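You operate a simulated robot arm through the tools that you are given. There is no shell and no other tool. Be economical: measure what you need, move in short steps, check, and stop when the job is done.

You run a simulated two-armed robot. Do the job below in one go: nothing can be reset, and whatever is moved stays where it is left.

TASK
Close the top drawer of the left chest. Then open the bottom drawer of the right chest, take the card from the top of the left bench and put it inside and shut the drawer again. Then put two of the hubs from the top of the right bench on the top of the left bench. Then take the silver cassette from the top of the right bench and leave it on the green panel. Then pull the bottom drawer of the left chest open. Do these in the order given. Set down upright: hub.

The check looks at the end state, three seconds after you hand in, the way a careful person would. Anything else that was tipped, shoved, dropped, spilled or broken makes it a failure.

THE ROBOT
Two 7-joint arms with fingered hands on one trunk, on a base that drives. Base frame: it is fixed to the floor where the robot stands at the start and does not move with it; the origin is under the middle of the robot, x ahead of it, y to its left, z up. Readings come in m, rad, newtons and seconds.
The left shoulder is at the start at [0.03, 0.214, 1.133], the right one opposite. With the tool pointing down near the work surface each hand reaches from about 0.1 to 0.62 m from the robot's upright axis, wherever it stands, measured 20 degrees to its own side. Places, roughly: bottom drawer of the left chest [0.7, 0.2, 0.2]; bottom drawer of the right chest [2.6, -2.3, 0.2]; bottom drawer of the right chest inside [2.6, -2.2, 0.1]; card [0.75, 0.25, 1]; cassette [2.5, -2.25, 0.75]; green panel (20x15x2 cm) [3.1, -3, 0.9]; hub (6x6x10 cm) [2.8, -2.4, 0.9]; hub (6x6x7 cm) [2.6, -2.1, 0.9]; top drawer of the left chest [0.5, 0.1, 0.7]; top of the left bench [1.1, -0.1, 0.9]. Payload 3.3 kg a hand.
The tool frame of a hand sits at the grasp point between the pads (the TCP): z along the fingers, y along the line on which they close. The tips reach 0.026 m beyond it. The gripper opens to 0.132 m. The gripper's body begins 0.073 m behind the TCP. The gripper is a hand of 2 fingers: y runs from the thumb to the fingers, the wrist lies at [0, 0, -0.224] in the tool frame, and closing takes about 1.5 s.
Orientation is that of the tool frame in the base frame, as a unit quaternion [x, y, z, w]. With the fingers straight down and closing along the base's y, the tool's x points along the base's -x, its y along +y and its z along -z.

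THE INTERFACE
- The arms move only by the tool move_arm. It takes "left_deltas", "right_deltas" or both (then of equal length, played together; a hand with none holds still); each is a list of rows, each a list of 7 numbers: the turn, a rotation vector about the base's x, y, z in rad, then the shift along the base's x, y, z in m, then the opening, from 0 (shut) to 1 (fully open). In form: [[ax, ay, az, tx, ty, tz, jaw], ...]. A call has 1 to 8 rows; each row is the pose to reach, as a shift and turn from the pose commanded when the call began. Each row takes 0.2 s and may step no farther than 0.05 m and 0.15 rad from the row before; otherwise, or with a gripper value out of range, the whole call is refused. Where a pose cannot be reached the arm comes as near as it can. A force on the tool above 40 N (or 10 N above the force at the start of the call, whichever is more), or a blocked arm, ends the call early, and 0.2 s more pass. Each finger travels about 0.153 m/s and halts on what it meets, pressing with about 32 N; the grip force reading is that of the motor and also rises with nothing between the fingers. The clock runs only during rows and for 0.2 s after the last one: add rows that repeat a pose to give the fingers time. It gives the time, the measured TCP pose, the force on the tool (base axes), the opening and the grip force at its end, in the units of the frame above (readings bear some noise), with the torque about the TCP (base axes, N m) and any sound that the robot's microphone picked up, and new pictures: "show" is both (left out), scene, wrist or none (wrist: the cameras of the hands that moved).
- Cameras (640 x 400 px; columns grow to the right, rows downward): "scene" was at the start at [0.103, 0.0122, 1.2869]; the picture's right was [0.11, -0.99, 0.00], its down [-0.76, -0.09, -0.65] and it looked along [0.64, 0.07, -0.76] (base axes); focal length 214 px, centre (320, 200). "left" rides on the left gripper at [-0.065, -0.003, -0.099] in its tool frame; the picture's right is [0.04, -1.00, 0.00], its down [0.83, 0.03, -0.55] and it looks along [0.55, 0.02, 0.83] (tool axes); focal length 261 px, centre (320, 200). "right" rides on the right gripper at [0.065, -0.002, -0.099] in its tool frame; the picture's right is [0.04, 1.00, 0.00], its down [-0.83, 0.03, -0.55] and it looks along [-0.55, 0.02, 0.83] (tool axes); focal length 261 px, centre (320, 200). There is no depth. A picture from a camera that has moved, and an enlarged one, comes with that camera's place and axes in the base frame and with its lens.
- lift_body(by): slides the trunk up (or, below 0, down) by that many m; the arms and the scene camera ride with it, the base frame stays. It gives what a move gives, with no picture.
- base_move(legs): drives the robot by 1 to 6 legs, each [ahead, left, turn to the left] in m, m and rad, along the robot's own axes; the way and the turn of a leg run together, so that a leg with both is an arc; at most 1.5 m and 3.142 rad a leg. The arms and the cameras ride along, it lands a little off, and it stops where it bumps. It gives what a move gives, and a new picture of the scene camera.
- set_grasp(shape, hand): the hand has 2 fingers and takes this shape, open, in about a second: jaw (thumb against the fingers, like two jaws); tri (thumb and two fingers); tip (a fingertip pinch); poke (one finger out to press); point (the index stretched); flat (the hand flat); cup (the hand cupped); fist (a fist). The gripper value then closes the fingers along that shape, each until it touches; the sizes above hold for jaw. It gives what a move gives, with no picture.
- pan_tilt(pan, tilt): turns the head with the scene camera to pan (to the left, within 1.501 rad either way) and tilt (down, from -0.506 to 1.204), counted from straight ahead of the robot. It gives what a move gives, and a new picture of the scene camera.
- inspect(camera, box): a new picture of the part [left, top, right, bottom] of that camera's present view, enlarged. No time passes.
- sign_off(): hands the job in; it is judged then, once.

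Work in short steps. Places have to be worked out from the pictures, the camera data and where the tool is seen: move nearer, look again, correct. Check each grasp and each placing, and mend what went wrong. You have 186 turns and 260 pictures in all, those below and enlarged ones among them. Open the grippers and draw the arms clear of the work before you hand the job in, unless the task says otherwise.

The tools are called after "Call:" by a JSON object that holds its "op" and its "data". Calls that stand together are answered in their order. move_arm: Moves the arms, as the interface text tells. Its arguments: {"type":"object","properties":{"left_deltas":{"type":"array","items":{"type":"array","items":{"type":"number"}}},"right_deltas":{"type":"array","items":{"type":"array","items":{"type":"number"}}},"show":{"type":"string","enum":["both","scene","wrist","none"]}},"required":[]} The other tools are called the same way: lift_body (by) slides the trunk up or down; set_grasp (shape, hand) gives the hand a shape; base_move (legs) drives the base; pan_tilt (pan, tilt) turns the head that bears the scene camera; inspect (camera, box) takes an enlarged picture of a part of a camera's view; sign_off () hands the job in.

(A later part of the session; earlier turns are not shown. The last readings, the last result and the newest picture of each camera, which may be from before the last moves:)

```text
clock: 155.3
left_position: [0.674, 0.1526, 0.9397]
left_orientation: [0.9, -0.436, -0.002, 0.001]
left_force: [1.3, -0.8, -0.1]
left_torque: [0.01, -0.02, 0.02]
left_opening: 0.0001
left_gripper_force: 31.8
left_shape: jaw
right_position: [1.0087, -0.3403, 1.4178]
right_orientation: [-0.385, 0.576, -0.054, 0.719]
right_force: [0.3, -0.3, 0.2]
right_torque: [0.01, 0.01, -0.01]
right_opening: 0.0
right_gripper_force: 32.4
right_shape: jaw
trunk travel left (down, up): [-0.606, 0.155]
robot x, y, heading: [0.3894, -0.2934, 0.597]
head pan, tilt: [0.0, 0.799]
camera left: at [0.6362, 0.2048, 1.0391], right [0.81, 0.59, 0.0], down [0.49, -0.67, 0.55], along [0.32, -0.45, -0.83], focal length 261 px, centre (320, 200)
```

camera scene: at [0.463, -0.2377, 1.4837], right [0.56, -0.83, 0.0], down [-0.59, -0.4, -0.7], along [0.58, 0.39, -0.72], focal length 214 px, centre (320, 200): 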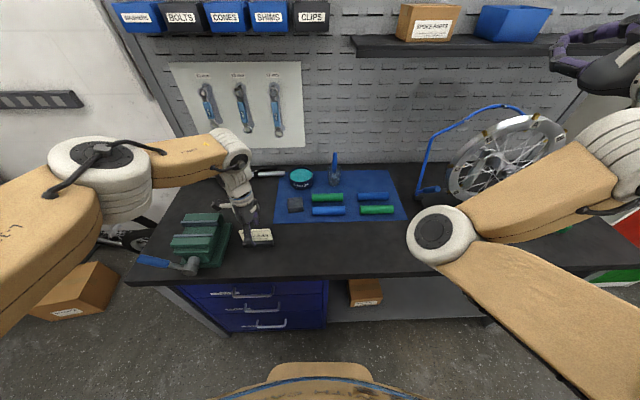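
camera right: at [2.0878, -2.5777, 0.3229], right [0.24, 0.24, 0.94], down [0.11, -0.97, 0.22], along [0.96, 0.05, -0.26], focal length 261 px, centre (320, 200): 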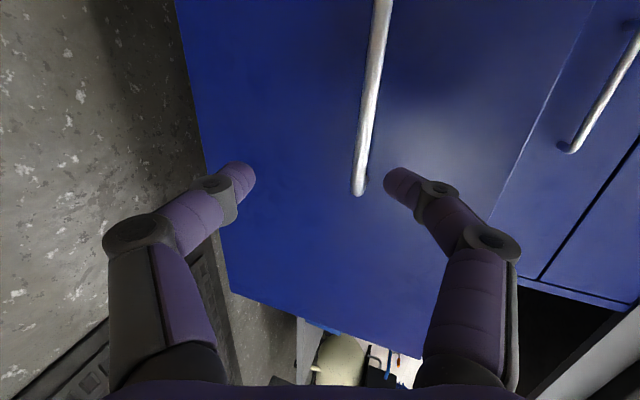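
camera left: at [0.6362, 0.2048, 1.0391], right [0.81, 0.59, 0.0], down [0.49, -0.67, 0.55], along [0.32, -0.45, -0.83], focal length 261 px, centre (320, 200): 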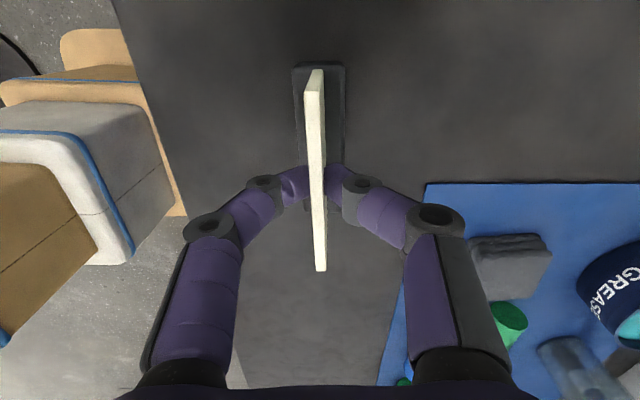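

The plate is between the fingers. I lift slowly 6 cm and look whether it comes along.

Call:
{"op": "move_arm", "data": {"left_deltas": [[0, 0, 0, 0, 0, 0.015, 0], [0, 0, 0, 0, 0, 0.03, 0], [0, 0, 0, 0, 0, 0.05, 0], [0, 0, 0, 0, 0, 0.07, 0]], "show": "both"}}

Call:
{"op": "inspect", "data": {"camera": "scene", "box": [160, 150, 360, 275]}}

```text
clock: 156.3
left_position: [0.6732, 0.1523, 1.0111]
left_orientation: [0.9, -0.436, -0.001, 0.001]
left_force: [-0.4, 0.0, 0.3]
left_torque: [-0.01, 0.01, 0.01]
left_opening: 0.0001
left_gripper_force: 32.2
left_shape: jaw
right_position: [1.0092, -0.341, 1.4174]
right_orientation: [-0.383, 0.576, -0.055, 0.72]
right_force: [-0.1, 0.0, 0.0]
right_torque: [0.01, -0.03, -0.03]
right_opening: 0.0
right_gripper_force: 31.4
right_shape: jaw
trunk travel left (down, up): [-0.606, 0.155]
robot x, y, heading: [0.384, -0.2923, 0.597]
head pan, tilt: [0.0, 0.799]
camera scene: at [0.4628, -0.2383, 1.4838], right [0.56, -0.83, 0.0], down [-0.59, -0.4, -0.7], along [0.58, 0.39, -0.72], focal length 214 px, centre (320, 200)
camera left: at [0.6353, 0.2046, 1.1106], right [0.81, 0.59, 0.0], down [0.49, -0.67, 0.55], along [0.32, -0.45, -0.83], focal length 261 px, centre (320, 200)
```

scene: 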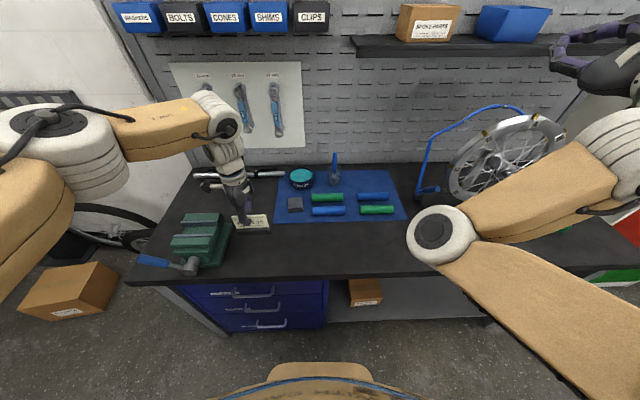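
left: 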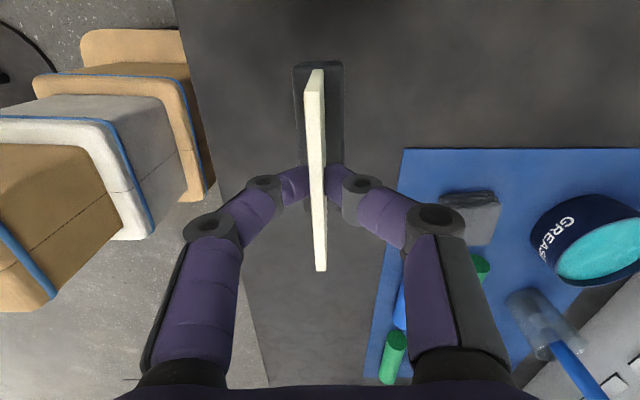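

```text
3.20 times, centred on (260, 212) of scene
camera zoom: at [0.4628, -0.2383, 1.4838], right [0.56, -0.83, 0.0], down [-0.59, -0.4, -0.7], along [0.58, 0.39, -0.72], focal length 686 px, centre (512, 160)
```

zoom: 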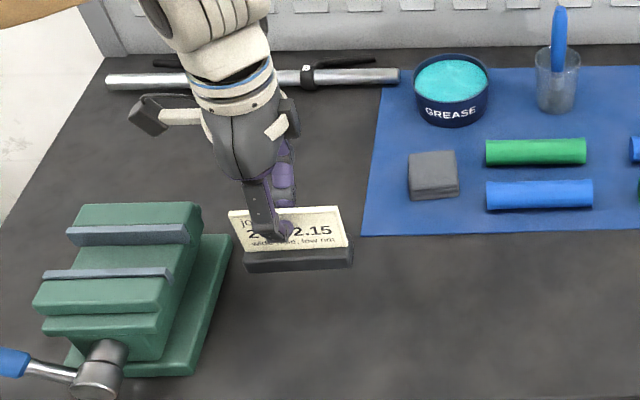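

The card with its base is one piece and is held firmly. I lift it higher, retract, then back away from the bench and strafe right.

Call:
{"op": "move_arm", "data": {"left_deltas": [[0, 0, 0, 0, 0, 0.04, 0], [0, 0, 0, 0, 0, 0.08, 0], [0, 0, 0, -0.02, -0.014, 0.12, 0], [0, 0, 0, -0.05, -0.034, 0.15, 0], [0, 0, 0, -0.08, -0.055, 0.15, 0]], "show": "none"}}

Call:
{"op": "base_move", "data": {"legs": [[-0.17, 0, 0], [0, -0.9, 0]]}}

```text
clock: 157.5
left_position: [0.593, 0.0978, 1.159]
left_orientation: [0.9, -0.435, -0.001, 0.0]
left_force: [0.6, -0.2, -0.9]
left_torque: [0.02, -0.02, 0.03]
left_opening: 0.0
left_gripper_force: 32.7
left_shape: jaw
right_position: [1.0077, -0.3407, 1.4192]
right_orientation: [-0.385, 0.575, -0.054, 0.72]
right_force: [0.3, 0.6, -0.2]
right_torque: [0.01, -0.03, 0.01]
right_opening: 0.0002
right_gripper_force: 32.0
right_shape: jaw
trunk travel left (down, up): [-0.606, 0.155]
robot x, y, heading: [0.3851, -0.2945, 0.596]
head pan, tilt: [0.0, 0.799]
```

```text
clock: 163.3
left_position: [0.9661, -0.7466, 1.1593]
left_orientation: [0.898, -0.44, -0.003, 0.001]
left_force: [0.4, -0.5, -0.9]
left_torque: [0.0, 0.04, -0.03]
left_opening: 0.0002
left_gripper_force: 32.1
left_shape: jaw
right_position: [1.3764, -1.188, 1.4165]
right_orientation: [-0.382, 0.577, -0.058, 0.719]
right_force: [0.5, 0.4, 0.8]
right_torque: [0.02, -0.03, 0.03]
right_opening: 0.0
right_gripper_force: 32.0
right_shape: jaw
trunk travel left (down, up): [-0.606, 0.155]
robot x, y, heading: [0.7559, -1.1339, 0.585]
head pan, tilt: [0.0, 0.799]
camera scene: at [0.8314, -1.0807, 1.4838], right [0.55, -0.83, 0.0], down [-0.6, -0.4, -0.7], along [0.58, 0.39, -0.72], focal length 214 px, centre (320, 200)
```

scene: 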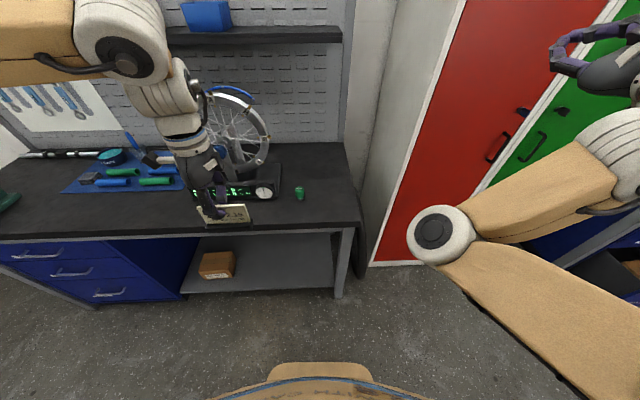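

Carrying fine. I continue strafing right toward the right chest.

Call:
{"op": "base_move", "data": {"legs": [[0, -1.45, 0.05], [0, -0.45, 0.02]]}}

Call:
{"op": "pan_tilt", "data": {"pan": 0, "tilt": 0.95}}

```text
clock: 172.8
left_position: [2.0428, -2.2405, 1.1575]
left_orientation: [0.918, -0.397, -0.002, 0.001]
left_force: [1.0, 0.3, -0.9]
left_torque: [0.03, -0.03, 0.01]
left_opening: 0.0002
left_gripper_force: 31.1
left_shape: jaw
right_position: [2.4932, -2.6429, 1.4168]
right_orientation: [-0.409, 0.559, -0.024, 0.721]
right_force: [0.1, -0.7, -0.4]
right_torque: [0.01, -0.03, 0.01]
right_opening: 0.0
right_gripper_force: 32.2
right_shape: jaw
trunk travel left (down, up): [-0.606, 0.155]
robot x, y, heading: [1.8657, -2.6483, 0.677]
head pan, tilt: [0.0, 0.799]
camera scene: at [1.9409, -2.5867, 1.4838], right [0.63, -0.78, 0.0], down [-0.56, -0.45, -0.7], along [0.54, 0.44, -0.72], focal length 214 px, centre (320, 200)
```

scene: 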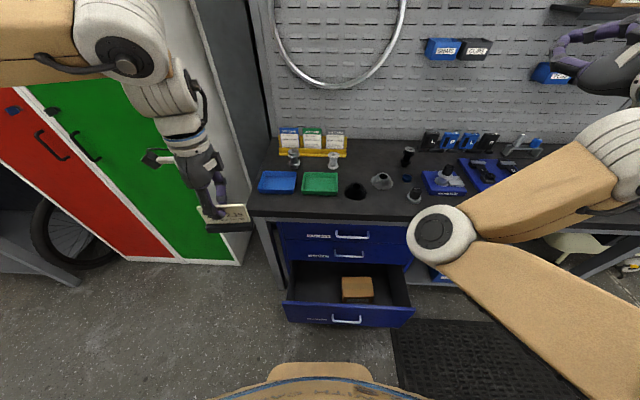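

```text
clock: 173.5
left_position: [2.0427, -2.2406, 1.1584]
left_orientation: [0.918, -0.398, -0.002, 0.001]
left_force: [-0.2, 0.3, -0.9]
left_torque: [-0.02, 0.03, -0.01]
left_opening: 0.0
left_gripper_force: 32.0
left_shape: jaw
right_position: [2.4927, -2.6412, 1.4178]
right_orientation: [-0.409, 0.559, -0.025, 0.721]
right_force: [0.5, 0.2, -0.5]
right_torque: [0.03, 0.03, 0.01]
right_opening: 0.0001
right_gripper_force: 32.1
right_shape: jaw
trunk travel left (down, up): [-0.606, 0.155]
robot x, y, heading: [1.8654, -2.6471, 0.682]
head pan, tilt: [0.0, 0.949]
camera scene: at [1.9341, -2.5908, 1.4723], right [0.63, -0.78, 0.0], down [-0.63, -0.51, -0.58], along [0.45, 0.37, -0.81], focal length 214 px, centre (320, 200)
```

scene: 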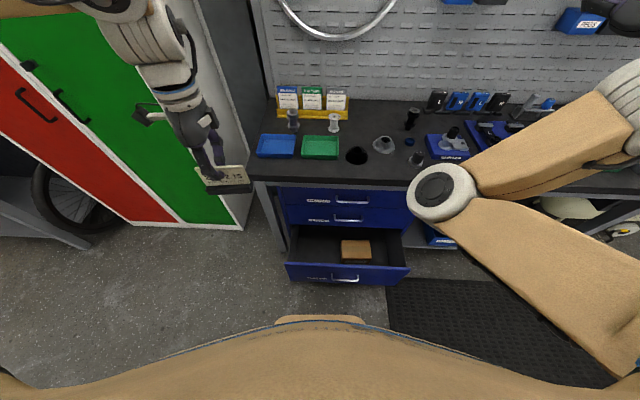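

I zoom on the bench items and the open drawer.

Call:
{"op": "inspect", "data": {"camera": "scene", "box": [240, 70, 480, 220]}}

Call:
{"op": "inspect", "data": {"camera": "scene", "box": [270, 190, 430, 290]}}

```text
2.67 times, centred on (360, 145) of scene
camera zoom: at [1.9341, -2.5908, 1.4723], right [0.63, -0.78, 0.0], down [-0.63, -0.51, -0.58], along [0.45, 0.37, -0.81], focal length 572 px, centre (213, 347)
```

zoom: 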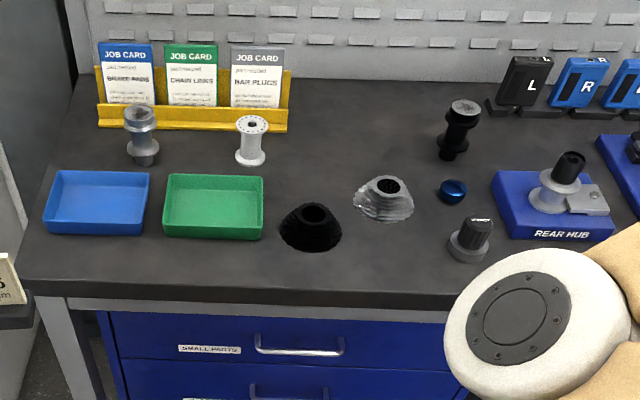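

```text
4.00 times, centred on (350, 240) of scene
camera zoom: at [1.9341, -2.5908, 1.4723], right [0.63, -0.78, 0.0], down [-0.63, -0.51, -0.58], along [0.45, 0.37, -0.81], focal length 858 px, centre (200, 40)
```

zoom: 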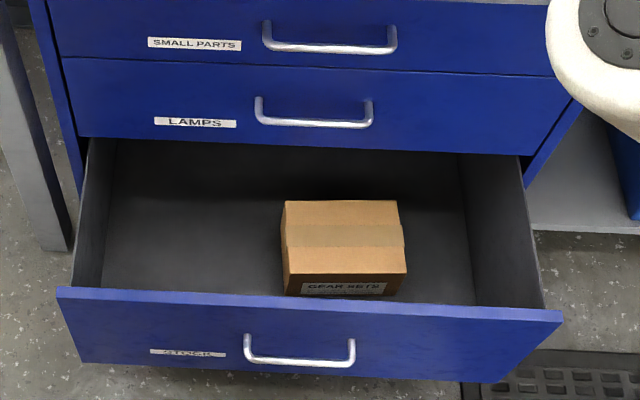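

The drawer's free left part is around [2.295, -2.278]. I strafe right 0.15 m and lower the trunk.

Call:
{"op": "base_move", "data": {"legs": [[-0.02, -0.16, 0]]}}

Call:
{"op": "lift_body", "data": {"by": -0.4}}

Call:
{"op": "pan_tilt", "data": {"pan": 0.1, "tilt": 0.9}}

```text
clock: 174.9
left_position: [2.1298, -2.3804, 1.1594]
left_orientation: [0.918, -0.397, -0.002, 0.001]
left_force: [0.9, -0.5, -0.5]
left_torque: [0.01, 0.01, -0.03]
left_opening: 0.0
left_gripper_force: 31.6
left_shape: jaw
right_position: [2.5811, -2.7818, 1.4166]
right_orientation: [-0.408, 0.559, -0.024, 0.721]
right_force: [0.4, -0.6, -1.0]
right_torque: [0.0, -0.03, 0.04]
right_opening: 0.0
right_gripper_force: 32.7
right_shape: jaw
trunk travel left (down, up): [-0.606, 0.155]
robot x, y, heading: [1.9548, -2.7864, 0.681]
head pan, tilt: [0.0, 0.949]
camera scene: at [2.0214, -2.7307, 1.4722], right [0.63, -0.78, 0.0], down [-0.63, -0.51, -0.58], along [0.45, 0.37, -0.81], focal length 214 px, centre (320, 200)
```

scene: 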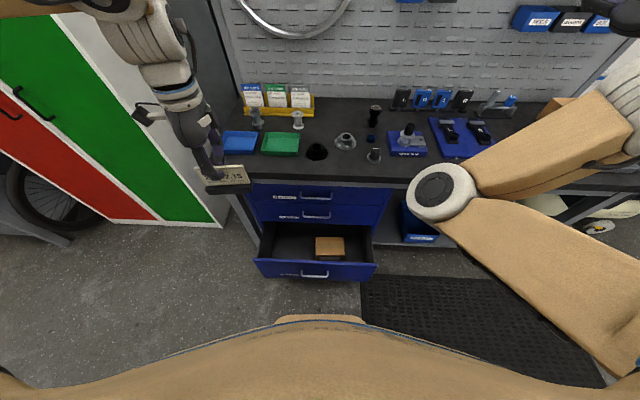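

```text
clock: 178.7
left_position: [2.1275, -2.3789, 0.7591]
left_orientation: [0.918, -0.397, -0.003, 0.0]
left_force: [0.2, 0.7, -0.6]
left_torque: [0.03, 0.0, -0.02]
left_opening: 0.0
left_gripper_force: 32.2
left_shape: jaw
right_position: [2.578, -2.7802, 1.0187]
right_orientation: [-0.407, 0.559, -0.024, 0.722]
right_force: [-0.7, -0.3, 0.7]
right_torque: [0.0, 0.04, 0.01]
right_opening: 0.0
right_gripper_force: 32.1
right_shape: jaw
trunk travel left (down, up): [-0.206, 0.555]
robot x, y, heading: [1.9544, -2.7869, 0.681]
head pan, tilt: [0.0, 0.949]
```

```text
clock: 179.4
left_position: [2.1288, -2.379, 0.7589]
left_orientation: [0.918, -0.397, -0.002, 0.001]
left_force: [-0.4, 0.5, -1.2]
left_torque: [0.01, -0.01, -0.01]
left_opening: 0.0
left_gripper_force: 31.8
left_shape: jaw
right_position: [2.5778, -2.7796, 1.0184]
right_orientation: [-0.409, 0.559, -0.023, 0.721]
right_force: [1.0, 0.0, 0.7]
right_torque: [0.02, 0.02, -0.04]
right_opening: 0.0
right_gripper_force: 32.1
right_shape: jaw
trunk travel left (down, up): [-0.206, 0.555]
robot x, y, heading: [1.9514, -2.7854, 0.679]
head pan, tilt: [0.099, 0.901]
camera scene: at [2.0611, -2.6866, 1.0723], right [0.7, -0.71, 0.0], down [-0.56, -0.55, -0.62], along [0.44, 0.44, -0.78], focal length 214 px, centre (320, 200)
```

scene: 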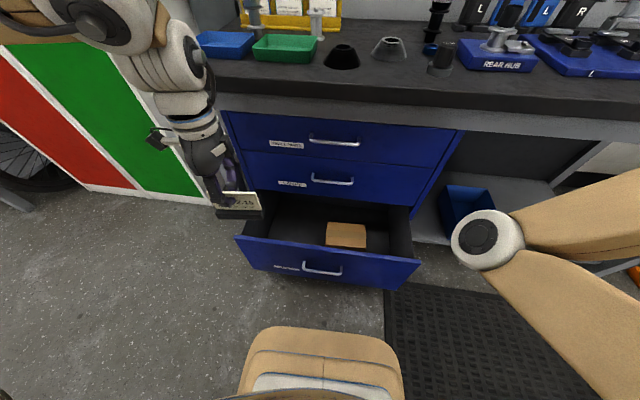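

I lower another 0.2 m and move the card over the free left part of the drawer.

Call:
{"op": "lift_body", "data": {"by": -0.2}}

Call:
{"op": "move_arm", "data": {"left_deltas": [[0, 0, 0, 0.035, 0.02, 0, 0], [0, 0, 0, 0.07, 0.04, 0, 0], [0, 0, 0, 0.105, 0.06, 0, 0], [0, 0, 0, 0.14, 0.08, 0, 0], [0, 0, 0, 0.167, 0.1, -0.02, 0]], "show": "both"}}

```text
clock: 181.6
left_position: [2.1293, -2.3784, 0.5591]
left_orientation: [0.918, -0.397, -0.001, 0.001]
left_force: [-0.1, 0.5, -1.0]
left_torque: [0.02, 0.01, 0.04]
left_opening: 0.0
left_gripper_force: 31.7
left_shape: jaw
right_position: [2.6106, -2.754, 0.7484]
right_orientation: [-0.445, 0.6, -0.026, 0.664]
right_force: [-0.9, 0.0, -0.5]
right_torque: [0.02, -0.05, -0.01]
right_opening: 0.0
right_gripper_force: 32.6
right_shape: jaw
trunk travel left (down, up): [-0.006, 0.755]
robot x, y, heading: [1.9518, -2.784, 0.679]
head pan, tilt: [0.099, 0.901]
```

```text
clock: 182.8
left_position: [2.2969, -2.2746, 0.5402]
left_orientation: [0.917, -0.398, -0.002, 0.001]
left_force: [-0.3, 1.0, -0.1]
left_torque: [-0.02, -0.04, 0.01]
left_opening: 0.0002
left_gripper_force: 32.2
left_shape: jaw
right_position: [2.6109, -2.7542, 0.748]
right_orientation: [-0.446, 0.601, -0.025, 0.663]
right_force: [-0.3, 0.2, 0.5]
right_torque: [-0.02, -0.01, 0.0]
right_opening: 0.0004
right_gripper_force: 32.2
right_shape: jaw
trunk travel left (down, up): [-0.006, 0.755]
robot x, y, heading: [1.9538, -2.7872, 0.686]
head pan, tilt: [0.099, 0.901]
camera scene: at [2.1183, -2.64, 0.8619], right [0.7, -0.71, 0.0], down [-0.56, -0.55, -0.62], along [0.44, 0.44, -0.78], focal length 214 px, centre (320, 200)
camera left: at [2.2535, -2.2273, 0.6388], right [0.76, 0.65, 0.0], down [0.55, -0.63, 0.55], along [0.36, -0.42, -0.84], focal length 261 px, centre (320, 200)
```

scene: 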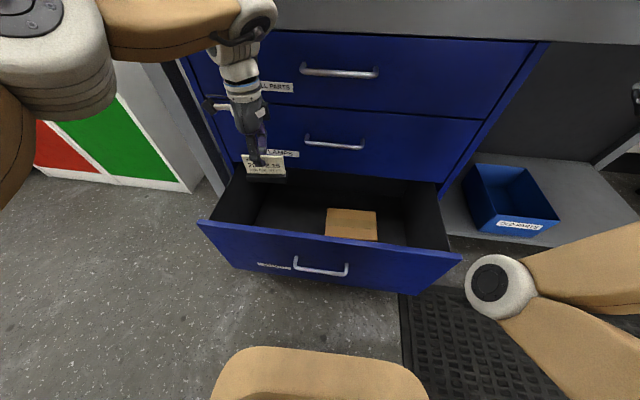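
left: 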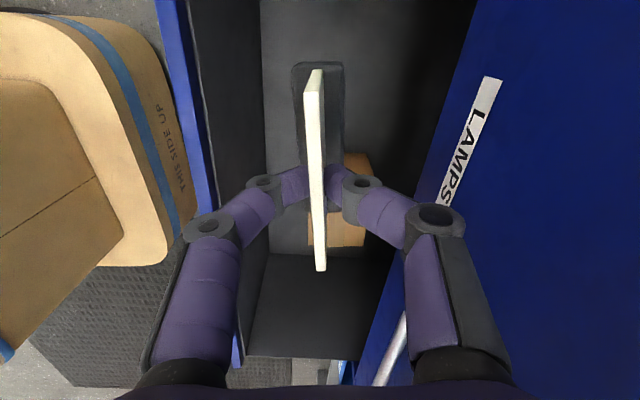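

The card hangs over the free area with good margins to panel and box. I lower it in steps.

Call:
{"op": "move_arm", "data": {"left_deltas": [[0, 0, 0, 0, 0, -0.045, 0], [0, 0, 0, 0, 0, -0.09, 0], [0, 0, 0, 0, 0, -0.135, 0], [0, 0, 0, 0, 0, -0.18, 0], [0, 0, 0, 0, 0, -0.22, 0]], "show": "both"}}

```text
clock: 184.0
left_position: [2.2954, -2.2775, 0.3188]
left_orientation: [0.918, -0.397, -0.001, 0.001]
left_force: [0.0, -0.3, -0.1]
left_torque: [0.0, -0.05, 0.0]
left_opening: 0.0
left_gripper_force: 31.7
left_shape: jaw
right_position: [2.6106, -2.7538, 0.7478]
right_orientation: [-0.444, 0.601, -0.027, 0.664]
right_force: [0.4, -0.5, -0.4]
right_torque: [0.01, 0.0, 0.02]
right_opening: 0.0002
right_gripper_force: 32.0
right_shape: jaw
trunk travel left (down, up): [-0.006, 0.755]
robot x, y, heading: [1.9533, -2.7864, 0.683]
head pan, tilt: [0.099, 0.901]
camera scene: at [2.1185, -2.64, 0.8619], right [0.7, -0.71, 0.0], down [-0.56, -0.55, -0.62], along [0.44, 0.44, -0.78], focal length 214 px, centre (320, 200)
camera left: at [2.2525, -2.2284, 0.4173], right [0.76, 0.65, 0.0], down [0.55, -0.63, 0.55], along [0.36, -0.42, -0.83], focal length 261 px, centre (320, 200)
```

scene: 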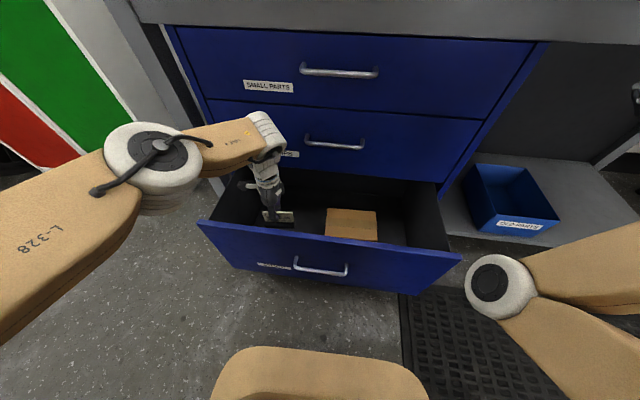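
left: 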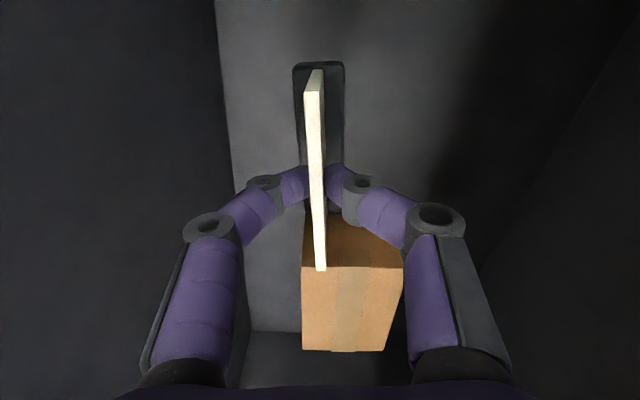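

The box is rather near the card's end, so I shift 2.5 cm away from it and then lower gently until contact.

Call:
{"op": "move_arm", "data": {"left_deltas": [[0, 0, 0, -0.017, 0.02, 0, 0], [0, 0, 0, -0.017, 0.02, -0.02, 0], [0, 0, 0, -0.017, 0.02, -0.035, 0], [0, 0, 0, -0.017, 0.02, -0.05, 0]], "show": "wrist"}}

```text
clock: 185.0
left_position: [2.2779, -2.2588, 0.2684]
left_orientation: [0.918, -0.397, -0.003, 0.001]
left_force: [0.3, -0.4, -0.2]
left_torque: [-0.03, 0.02, -0.01]
left_opening: 0.0
left_gripper_force: 32.0
left_shape: jaw
right_position: [2.6111, -2.7541, 0.7478]
right_orientation: [-0.445, 0.601, -0.026, 0.664]
right_force: [0.3, 0.1, 0.1]
right_torque: [0.01, -0.01, 0.0]
right_opening: 0.0
right_gripper_force: 32.2
right_shape: jaw
trunk travel left (down, up): [-0.006, 0.755]
robot x, y, heading: [1.9524, -2.7862, 0.683]
head pan, tilt: [0.099, 0.901]
camera left: at [2.2355, -2.2097, 0.3674], right [0.76, 0.65, 0.0], down [0.55, -0.63, 0.55], along [0.36, -0.42, -0.83], focal length 261 px, centre (320, 200)
```

left: 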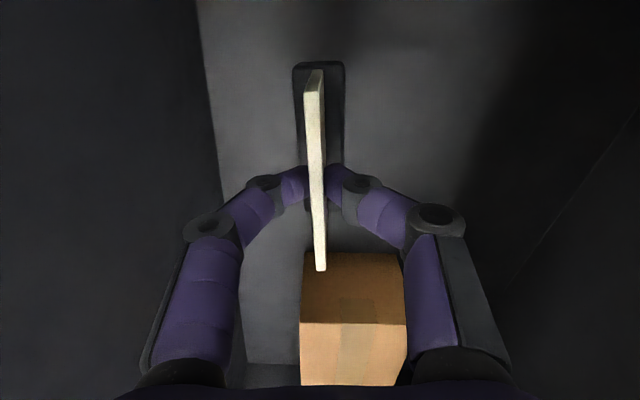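

No contact yet. I keep lowering in small steps.

Call:
{"op": "move_arm", "data": {"left_deltas": [[0, 0, 0, 0, 0, -0.015, 0], [0, 0, 0, 0, 0, -0.03, 0], [0, 0, 0, 0, 0, -0.045, 0], [0, 0, 0, 0, 0, -0.06, 0], [0, 0, 0, 0, 0, -0.075, 0], [0, 0, 0, 0, 0, -0.09, 0]], "show": "wrist"}}

```text
clock: 186.4
left_position: [2.2681, -2.2874, 0.2037]
left_orientation: [0.918, -0.397, -0.001, 0.0]
left_force: [0.9, 0.8, 0.3]
left_torque: [0.01, 0.01, 0.01]
left_opening: 0.0
left_gripper_force: 32.0
left_shape: jaw
left hand out of reach, approached as far as the arm can: row 2, 3, 4, 5, 6
right_position: [2.6097, -2.7543, 0.7487]
right_orientation: [-0.446, 0.601, -0.026, 0.663]
right_force: [0.5, 0.3, -0.6]
right_torque: [0.02, 0.01, 0.02]
right_opening: 0.0
right_gripper_force: 32.3
right_shape: jaw
trunk travel left (down, up): [-0.006, 0.755]
robot x, y, heading: [1.9546, -2.7868, 0.686]
head pan, tilt: [0.099, 0.901]
camera left: at [2.2251, -2.2377, 0.3029], right [0.76, 0.65, 0.0], down [0.55, -0.63, 0.55], along [0.36, -0.42, -0.83], focal length 261 px, centre (320, 200)
```

left: 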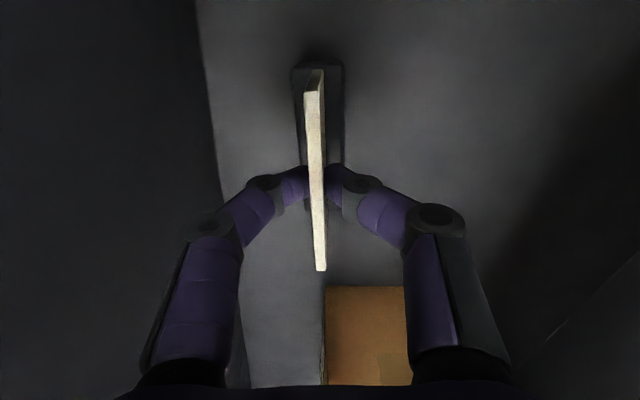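

The arm's reach limits the last few centimetres. I back the hand 4.5 cm within the drawer and drive the base 5 cm closer.

Call:
{"op": "move_arm", "data": {"left_deltas": [[0, 0, 0, -0.01, 0.0, 0.03, 0], [0, 0, 0, -0.035, -0.018, 0.035, 0]], "show": "none"}}

```text
clock: 187.0
left_position: [2.2315, -2.3032, 0.2389]
left_orientation: [0.918, -0.397, -0.003, 0.001]
left_force: [-0.7, 0.4, -0.4]
left_torque: [0.03, 0.0, 0.02]
left_opening: 0.0001
left_gripper_force: 31.9
left_shape: jaw
right_position: [2.6117, -2.7542, 0.7484]
right_orientation: [-0.445, 0.601, -0.027, 0.664]
right_force: [0.0, 0.1, 0.0]
right_torque: [-0.01, -0.01, 0.03]
right_opening: 0.0001
right_gripper_force: 31.9
right_shape: jaw
trunk travel left (down, up): [-0.006, 0.755]
robot x, y, heading: [1.9538, -2.7868, 0.681]
head pan, tilt: [0.099, 0.901]
```

Call:
{"op": "base_move", "data": {"legs": [[0.055, 0, 0]]}}

Call:
{"op": "inspect", "data": {"camera": "left", "box": [0, 0, 640, 400]}}

```text
clock: 187.9
left_position: [2.2751, -2.2682, 0.2384]
left_orientation: [0.918, -0.397, -0.002, 0.001]
left_force: [-0.5, 0.0, -0.4]
left_torque: [-0.04, 0.0, 0.0]
left_opening: 0.0
left_gripper_force: 31.8
left_shape: jaw
right_position: [2.654, -2.7179, 0.7486]
right_orientation: [-0.445, 0.6, -0.027, 0.664]
right_force: [-0.2, 0.8, 0.2]
right_torque: [-0.01, -0.02, 0.04]
right_opening: 0.0
right_gripper_force: 32.1
right_shape: jaw
trunk travel left (down, up): [-0.006, 0.755]
robot x, y, heading: [1.9947, -2.7507, 0.682]
head pan, tilt: [0.099, 0.901]
camera scene: at [2.1612, -2.6051, 0.8619], right [0.7, -0.71, 0.0], down [-0.56, -0.55, -0.62], along [0.44, 0.44, -0.78], focal length 214 px, centre (320, 200)
```

scene: 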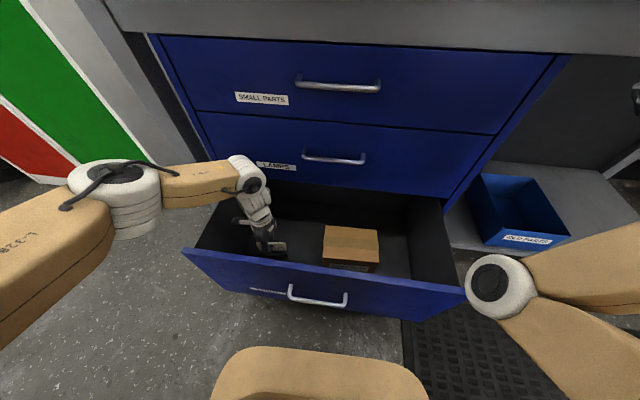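

```text
1.00 times, centred on (320, 200) of left (not enlarged: the box is as wide or as high as the picture)
camera zoom: at [2.2317, -2.2198, 0.337], right [0.76, 0.65, 0.0], down [0.55, -0.63, 0.55], along [0.36, -0.42, -0.83], focal length 261 px, centre (320, 200)
```

zoom: 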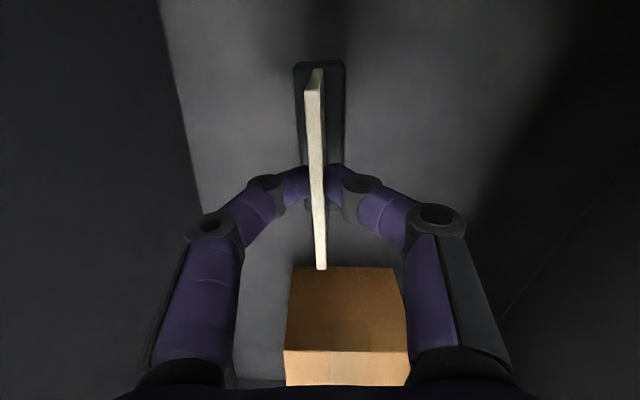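

Good clearance now. I lower gently until it touches.

Call:
{"op": "move_arm", "data": {"left_deltas": [[0, 0, 0, 0, 0, -0.015, 0], [0, 0, 0, 0, 0, -0.03, 0], [0, 0, 0, 0, 0, -0.04, 0], [0, 0, 0, 0, 0, -0.05, 0], [0, 0, 0, 0, 0, -0.06, 0], [0, 0, 0, 0, 0, -0.07, 0]], "show": "wrist"}}

```text
clock: 188.9
left_position: [2.2789, -2.2661, 0.1959]
left_orientation: [0.919, -0.395, 0.002, -0.005]
left_force: [-0.8, 2.9, 30.8]
left_torque: [-0.01, 0.09, -0.03]
left_opening: 0.0046
left_gripper_force: 31.8
left_shape: jaw
right_position: [2.652, -2.7193, 0.75]
right_orientation: [-0.444, 0.6, -0.026, 0.665]
right_force: [-0.8, 0.3, 0.1]
right_torque: [0.01, 0.02, -0.03]
right_opening: 0.0
right_gripper_force: 31.9
right_shape: jaw
trunk travel left (down, up): [-0.006, 0.755]
robot x, y, heading: [1.9955, -2.7486, 0.687]
head pan, tilt: [0.099, 0.901]
stopped in row 5 (left hand): the force on the tool passed its limit at 47 N (the readings are from after the stop); the commanded pose is now the measured one
camera left: at [2.2351, -2.2178, 0.295], right [0.75, 0.66, 0.01], down [0.54, -0.63, 0.55], along [0.37, -0.41, -0.83], focal length 261 px, centre (320, 200)
```

left: 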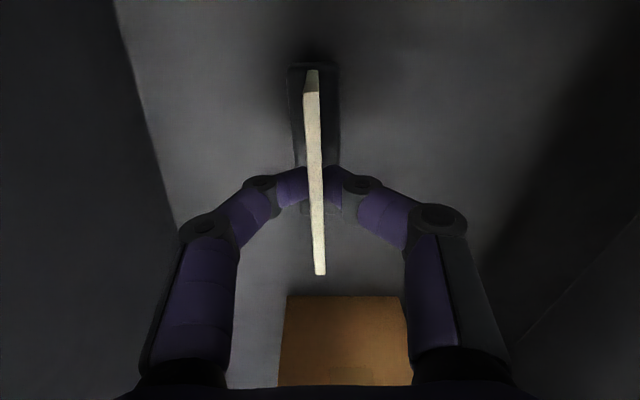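

It rests on the drawer floor. I relax, open the fingers, and rise straight up.

Call:
{"op": "move_arm", "data": {"left_deltas": [[0, 0, 0, 0, 0, 0.002, 0.1], [0, 0, 0, 0, 0, 0.002, 0.3], [0, 0, 0, 0, 0, 0.002, 0.4], [0, 0, 0, 0, 0, 0.03, 0.4], [0, 0, 0, 0, 0, 0.075, 0.4], [0, 0, 0, 0, 0, 0.12, 0.4], [0, 0, 0, 0, 0, 0.165, 0.4], [0, 0, 0, 0, 0, 0.21, 0.4]], "show": "both"}}

```text
clock: 190.7
left_position: [2.2761, -2.2682, 0.3995]
left_orientation: [0.918, -0.396, 0.0, -0.001]
left_force: [0.2, 0.4, -0.5]
left_torque: [-0.03, -0.02, -0.04]
left_opening: 0.0525
left_gripper_force: 0.0
left_shape: jaw
right_position: [2.6529, -2.7181, 0.748]
right_orientation: [-0.445, 0.6, -0.027, 0.664]
right_force: [-0.1, 0.5, -0.8]
right_torque: [-0.04, -0.02, 0.01]
right_opening: 0.0
right_gripper_force: 31.7
right_shape: jaw
trunk travel left (down, up): [-0.006, 0.755]
robot x, y, heading: [1.995, -2.7497, 0.684]
head pan, tilt: [0.099, 0.901]
camera scene: at [2.1612, -2.6049, 0.8619], right [0.7, -0.71, 0.0], down [-0.56, -0.55, -0.62], along [0.44, 0.44, -0.78], focal length 214 px, centre (320, 200)
camera left: at [2.2329, -2.2204, 0.4986], right [0.75, 0.66, 0.0], down [0.55, -0.63, 0.55], along [0.36, -0.41, -0.83], focal length 261 px, centre (320, 200)
```

scene: 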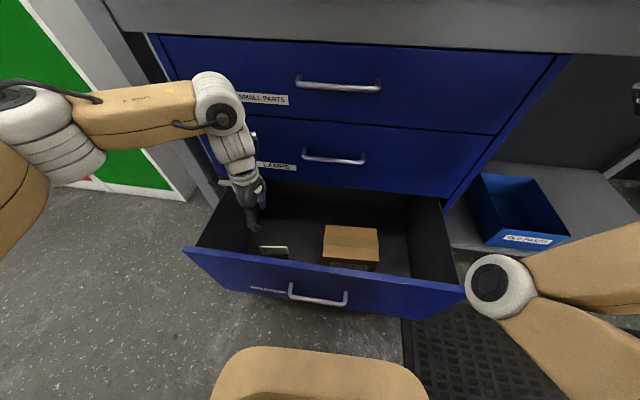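
left: 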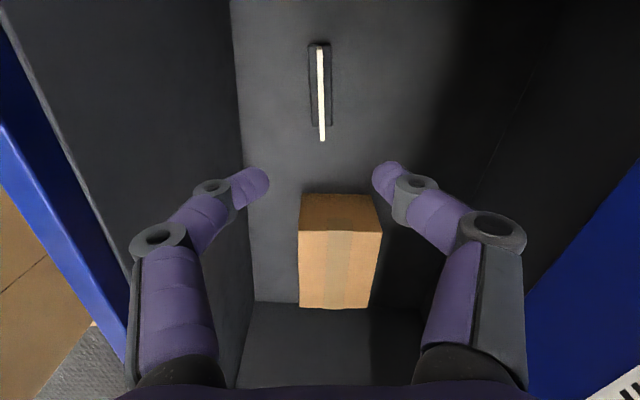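

The card stands upright in the drawer. Now I raise the hand, withdraw it in front of the drawer and turn it for pushing.

Call:
{"op": "move_arm", "data": {"left_deltas": [[0, 0, -0.145, 0, 0, 0.05, 0.4], [0, 0, -0.29, 0, 0, 0.1, 0.4], [0, 0, -0.435, 0, 0, 0.15, 0.2], [0, 0, -0.58, 0, 0, 0.2, 0], [0, 0, -0.725, -0.013, -0.043, 0.22, 0], [0, 0, -0.87, -0.026, -0.086, 0.22, 0], [0, 0, -1.015, -0.039, -0.129, 0.22, 0], [0, 0, -1.16, -0.053, -0.172, 0.22, 0]], "show": "none"}}

Call:
{"op": "move_arm", "data": {"left_deltas": [[0, 0, -0.14, -0.012, -0.038, 0, 0], [0, 0, -0.28, -0.024, -0.076, 0, 0], [0, 0, -0.41, -0.034, -0.113, 0, 0]], "show": "none"}}

Call:
{"op": "move_arm", "data": {"left_deltas": [[0.093, -0.117, 0, 0, 0, -0.04, 0], [0.186, -0.234, 0, 0, 0, -0.08, 0], [0.28, -0.352, 0, 0, 0, -0.12, 0], [0.373, -0.47, 0, 0, 0, -0.16, 0], [0.488, -0.565, 0, 0, 0, -0.19, 0]], "show": "both"}}

```text
clock: 192.5
left_position: [2.2254, -2.438, 0.6195]
left_orientation: [-0.55, 0.835, -0.001, 0.002]
left_force: [-0.3, -0.3, -0.1]
left_torque: [-0.05, 0.0, 0.01]
left_opening: 0.0
left_gripper_force: 32.6
left_shape: jaw
right_position: [2.6539, -2.7178, 0.7485]
right_orientation: [-0.445, 0.6, -0.027, 0.664]
right_force: [0.9, 0.3, 0.6]
right_torque: [0.01, 0.02, -0.04]
right_opening: 0.0
right_gripper_force: 32.2
right_shape: jaw
trunk travel left (down, up): [-0.006, 0.755]
robot x, y, heading: [1.9917, -2.7478, 0.683]
head pan, tilt: [0.099, 0.901]
```

```text
clock: 193.3
left_position: [2.1918, -2.5423, 0.6187]
left_orientation: [-0.385, 0.923, -0.007, -0.004]
left_force: [-0.4, -0.6, 0.6]
left_torque: [-0.01, 0.01, 0.0]
left_opening: 0.0
left_gripper_force: 32.3
left_shape: jaw
right_position: [2.6526, -2.7181, 0.748]
right_orientation: [-0.446, 0.6, -0.026, 0.663]
right_force: [0.0, 0.2, 0.3]
right_torque: [0.02, -0.03, -0.02]
right_opening: 0.0
right_gripper_force: 32.1
right_shape: jaw
trunk travel left (down, up): [-0.006, 0.755]
robot x, y, heading: [1.999, -2.7498, 0.688]
head pan, tilt: [0.099, 0.901]
```

```text
clock: 194.0
left_position: [2.2214, -2.5071, 0.5632]
left_orientation: [-0.478, 0.864, -0.003, 0.16]
left_force: [0.9, -0.1, 0.3]
left_torque: [0.03, 0.0, -0.01]
left_opening: 0.0001
left_gripper_force: 31.5
left_shape: jaw
left hand out of reach, approached as far as the arm can: row 3
right_position: [2.6537, -2.7188, 0.7483]
right_orientation: [-0.446, 0.6, -0.026, 0.664]
right_force: [0.1, 0.0, 0.2]
right_torque: [-0.01, 0.01, 0.02]
right_opening: 0.0
right_gripper_force: 31.5
right_shape: jaw
trunk travel left (down, up): [-0.006, 0.755]
robot x, y, heading: [1.9984, -2.7551, 0.685]
head pan, tilt: [0.099, 0.901]
stopped in row 3 (left hand): the arm was blocked; the commanded pose is now the measured one
camera scene: at [2.1346, -2.6085, 0.8425], right [0.88, -0.47, 0.0], down [-0.44, -0.82, -0.37], along [0.18, 0.33, -0.93], focal length 214 px, centre (320, 200)
camera left: at [2.2276, -2.4695, 0.6754], right [0.8, -0.57, 0.15], down [-0.59, -0.75, 0.29], along [-0.06, -0.32, -0.94], focal length 261 px, centre (320, 200)
```

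scene: 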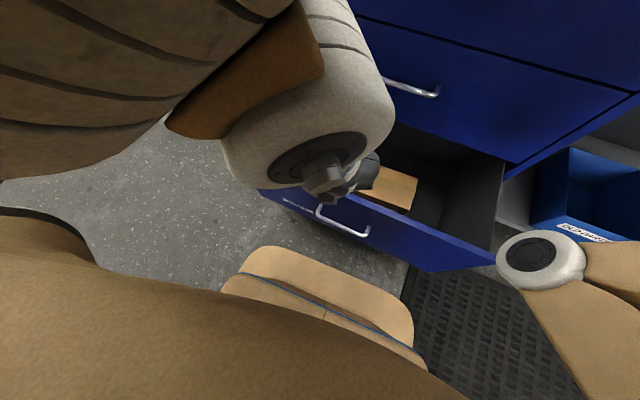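
left: 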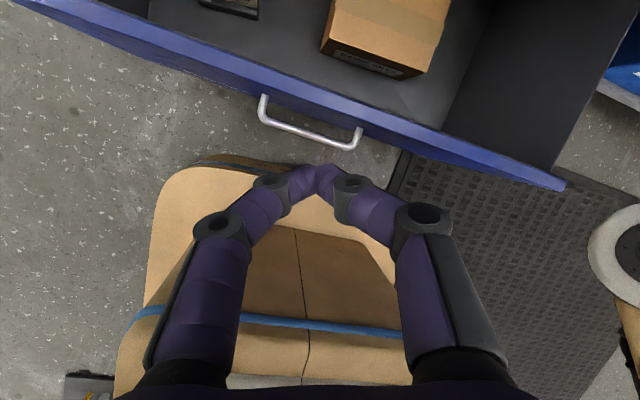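

The left arm is too folded here and nudged the head. I back up 0.2 m to gain room and re-aim the head.

Call:
{"op": "base_move", "data": {"legs": [[-0.19, -0.02, 0]]}}

Call:
{"op": "pan_tilt", "data": {"pan": 0.1, "tilt": 0.75}}

```text
clock: 195.6
left_position: [2.0857, -2.6416, 0.5631]
left_orientation: [-0.48, 0.863, -0.002, 0.161]
left_force: [0.2, 0.1, -0.8]
left_torque: [0.01, 0.02, 0.05]
left_opening: 0.0
left_gripper_force: 31.8
left_shape: jaw
right_position: [2.5185, -2.8537, 0.7479]
right_orientation: [-0.445, 0.601, -0.027, 0.664]
right_force: [-0.1, 0.5, -1.0]
right_torque: [0.03, 0.03, 0.0]
right_opening: 0.0
right_gripper_force: 31.9
right_shape: jaw
trunk travel left (down, up): [-0.006, 0.755]
robot x, y, heading: [1.8645, -2.8846, 0.681]
head pan, tilt: [0.099, 0.901]
camera scene: at [2.0005, -2.7438, 0.843], right [0.87, -0.48, 0.0], down [-0.45, -0.81, -0.38], along [0.18, 0.33, -0.93], focal length 214 px, centre (320, 200)
```

scene: 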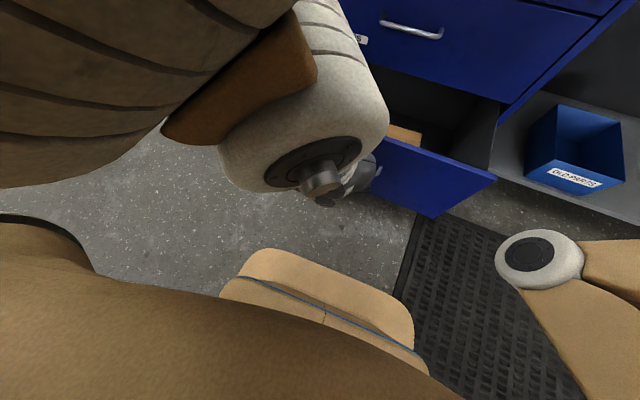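

```text
clock: 196.3
left_position: [2.086, -2.6414, 0.5628]
left_orientation: [-0.478, 0.863, -0.003, 0.161]
left_force: [-1.3, -0.6, -0.9]
left_torque: [0.01, -0.01, 0.03]
left_opening: 0.0
left_gripper_force: 31.9
left_shape: jaw
right_position: [2.5184, -2.8535, 0.7483]
right_orientation: [-0.445, 0.6, -0.027, 0.664]
right_force: [-1.0, 0.2, -0.1]
right_torque: [0.0, -0.01, -0.03]
right_opening: 0.0001
right_gripper_force: 31.9
right_shape: jaw
trunk travel left (down, up): [-0.006, 0.755]
robot x, y, heading: [1.86, -2.8901, 0.682]
head pan, tilt: [0.099, 0.75]
camera scene: at [2.0314, -2.7356, 0.8738], right [0.7, -0.71, 0.0], down [-0.48, -0.48, -0.73], along [0.52, 0.52, -0.68], focal length 214 px, centre (320, 200)
```

scene: 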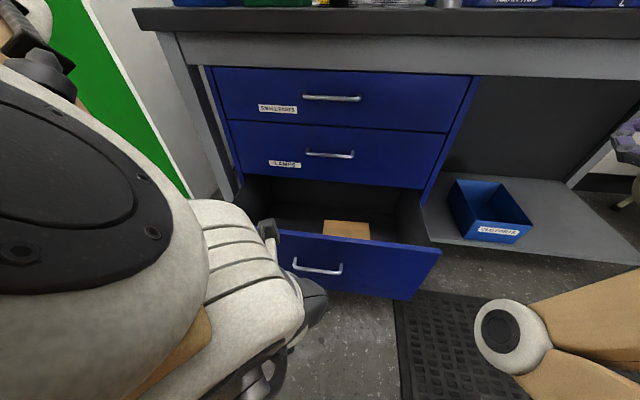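

More room now. I extend the left hand toward the panel front, pitching the fingers forward.

Call:
{"op": "move_arm", "data": {"left_deltas": [[0.052, -0.065, -0.05, 0.02, 0.03, -0.02, 0], [0.104, -0.13, -0.1, 0.04, 0.06, -0.045, 0], [0.155, -0.196, -0.15, 0.06, 0.09, -0.075, 0], [0.207, -0.26, -0.2, 0.08, 0.12, -0.105, 0], [0.26, -0.325, -0.25, 0.1, 0.15, -0.135, 0], [0.31, -0.392, -0.3, 0.115, 0.173, -0.16, 0]], "show": "both"}}

```text
clock: 197.7
left_position: [2.1998, -2.467, 0.4033]
left_orientation: [-0.308, 0.866, 0.015, 0.393]
left_force: [0.1, 0.5, -0.2]
left_torque: [0.0, -0.01, 0.03]
left_opening: 0.0
left_gripper_force: 32.4
left_shape: jaw
right_position: [2.5185, -2.855, 0.7486]
right_orientation: [-0.445, 0.601, -0.026, 0.663]
right_force: [0.5, -1.3, 1.1]
right_torque: [0.01, -0.02, 0.05]
right_opening: 0.0
right_gripper_force: 31.9
right_shape: jaw
trunk travel left (down, up): [-0.006, 0.755]
robot x, y, heading: [1.8579, -2.8881, 0.679]
head pan, tilt: [0.099, 0.75]
camera scene: at [2.0316, -2.7359, 0.8738], right [0.7, -0.71, 0.0], down [-0.48, -0.48, -0.73], along [0.52, 0.52, -0.68], focal length 214 px, centre (320, 200)
camera left: at [2.167, -2.4629, 0.5162], right [0.52, -0.83, 0.19], down [-0.81, -0.55, -0.2], along [0.27, -0.05, -0.96], focal length 261 px, centre (320, 200)
```

scene: 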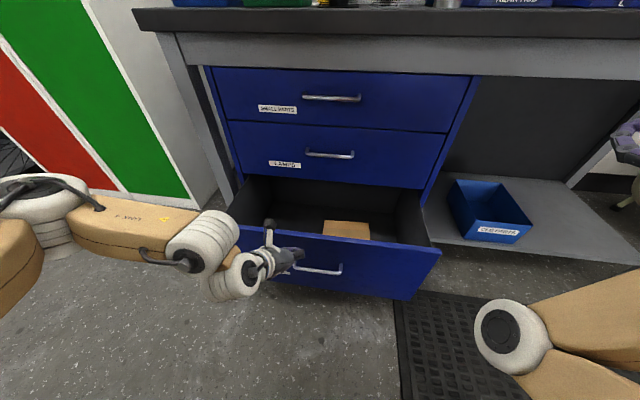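
left: 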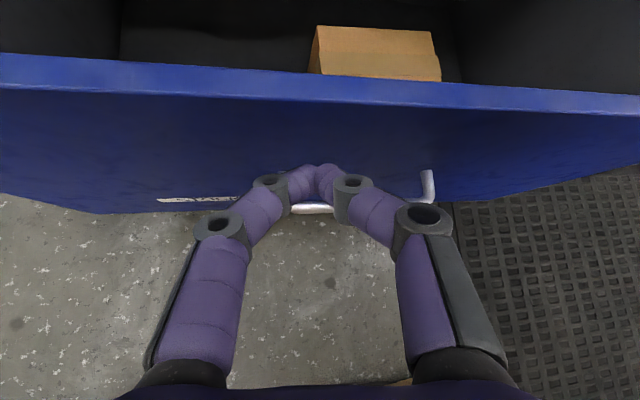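

Fingertips are at the panel near its top edge. I lower 3.5 cm and start pushing with the arm along the drawer axis.

Call:
{"op": "move_arm", "data": {"left_deltas": [[0, 0, 0, 0, 0, -0.035, 0], [0, 0, 0, 0.016, 0.012, -0.035, 0], [0, 0, 0, 0.035, 0.028, -0.035, 0], [0, 0, 0, 0.055, 0.043, -0.035, 0], [0, 0, 0, 0.075, 0.059, -0.035, 0], [0, 0, 0, 0.094, 0.075, -0.035, 0]], "show": "both"}}

```text
clock: 199.1
left_position: [2.2968, -2.3936, 0.3681]
left_orientation: [-0.306, 0.867, 0.013, 0.394]
left_force: [0.3, -1.0, -0.1]
left_torque: [0.0, 0.02, 0.0]
left_opening: 0.0
left_gripper_force: 32.1
left_shape: jaw
right_position: [2.5178, -2.8547, 0.7475]
right_orientation: [-0.446, 0.6, -0.026, 0.663]
right_force: [0.2, 0.8, -0.1]
right_torque: [-0.01, 0.02, -0.02]
right_opening: 0.0
right_gripper_force: 32.3
right_shape: jaw
trunk travel left (down, up): [-0.006, 0.755]
robot x, y, heading: [1.8586, -2.8822, 0.685]
head pan, tilt: [0.099, 0.75]
camera scene: at [2.0314, -2.7355, 0.8738], right [0.7, -0.71, 0.0], down [-0.48, -0.48, -0.73], along [0.52, 0.52, -0.68], focal length 214 px, centre (320, 200)
camera left: at [2.264, -2.3885, 0.482], right [0.52, -0.83, 0.19], down [-0.81, -0.55, -0.2], along [0.27, -0.05, -0.96], focal length 261 px, centre (320, 200)
```

scene: 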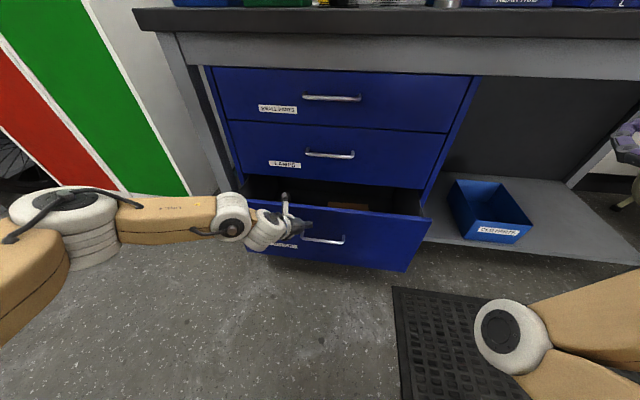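
left: 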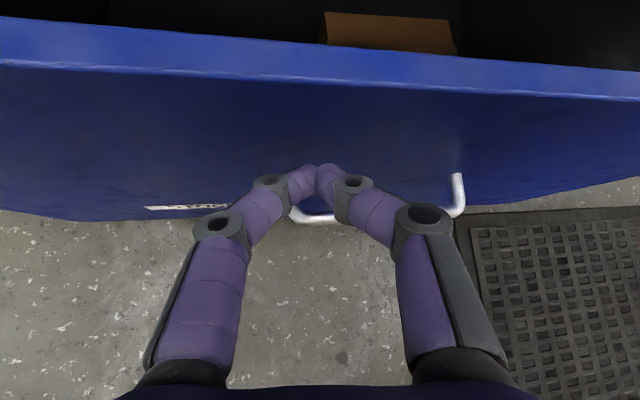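

Works nicely. I continue pushing with the arm, then with the base.

Call:
{"op": "move_arm", "data": {"left_deltas": [[0, 0, 0, 0.018, 0.014, 0, 0], [0, 0, 0, 0.036, 0.028, 0, 0], [0, 0, 0, 0.054, 0.043, 0, 0]], "show": "none"}}

Call:
{"op": "base_move", "data": {"legs": [[0.1, 0, 0]]}}

```text
clock: 199.9
left_position: [2.3503, -2.3513, 0.3696]
left_orientation: [-0.306, 0.867, 0.014, 0.394]
left_force: [0.2, 0.1, -0.2]
left_torque: [0.03, 0.0, 0.02]
left_opening: 0.0
left_gripper_force: 31.9
left_shape: jaw
right_position: [2.5186, -2.8541, 0.7481]
right_orientation: [-0.446, 0.6, -0.026, 0.664]
right_force: [0.9, 0.2, 0.2]
right_torque: [0.02, -0.01, -0.03]
right_opening: 0.0
right_gripper_force: 31.2
right_shape: jaw
trunk travel left (down, up): [-0.006, 0.755]
robot x, y, heading: [1.8653, -2.8853, 0.678]
head pan, tilt: [0.099, 0.75]
```

```text
clock: 201.1
left_position: [2.4147, -2.3009, 0.3628]
left_orientation: [-0.302, 0.872, 0.01, 0.385]
left_force: [-1.1, -0.7, -0.3]
left_torque: [-0.03, 0.01, 0.0]
left_opening: 0.0
left_gripper_force: 31.8
left_shape: jaw
right_position: [2.5849, -2.7964, 0.7479]
right_orientation: [-0.445, 0.6, -0.026, 0.664]
right_force: [0.0, -0.1, 0.2]
right_torque: [0.0, -0.02, -0.04]
right_opening: 0.0002
right_gripper_force: 31.4
right_shape: jaw
trunk travel left (down, up): [-0.006, 0.755]
robot x, y, heading: [1.9265, -2.8297, 0.686]
head pan, tilt: [0.099, 0.75]
stopped in leg 1: the force on the tool passed its limit at 70 N (the readings are from after the stop); the commanded pose is now the measured one
camera scene: at [2.0993, -2.6795, 0.8738], right [0.71, -0.71, 0.0], down [-0.48, -0.48, -0.73], along [0.52, 0.52, -0.68], focal length 214 px, centre (320, 200)
```

scene: 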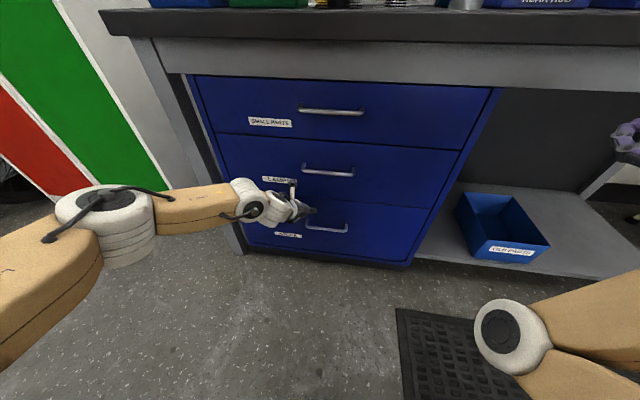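

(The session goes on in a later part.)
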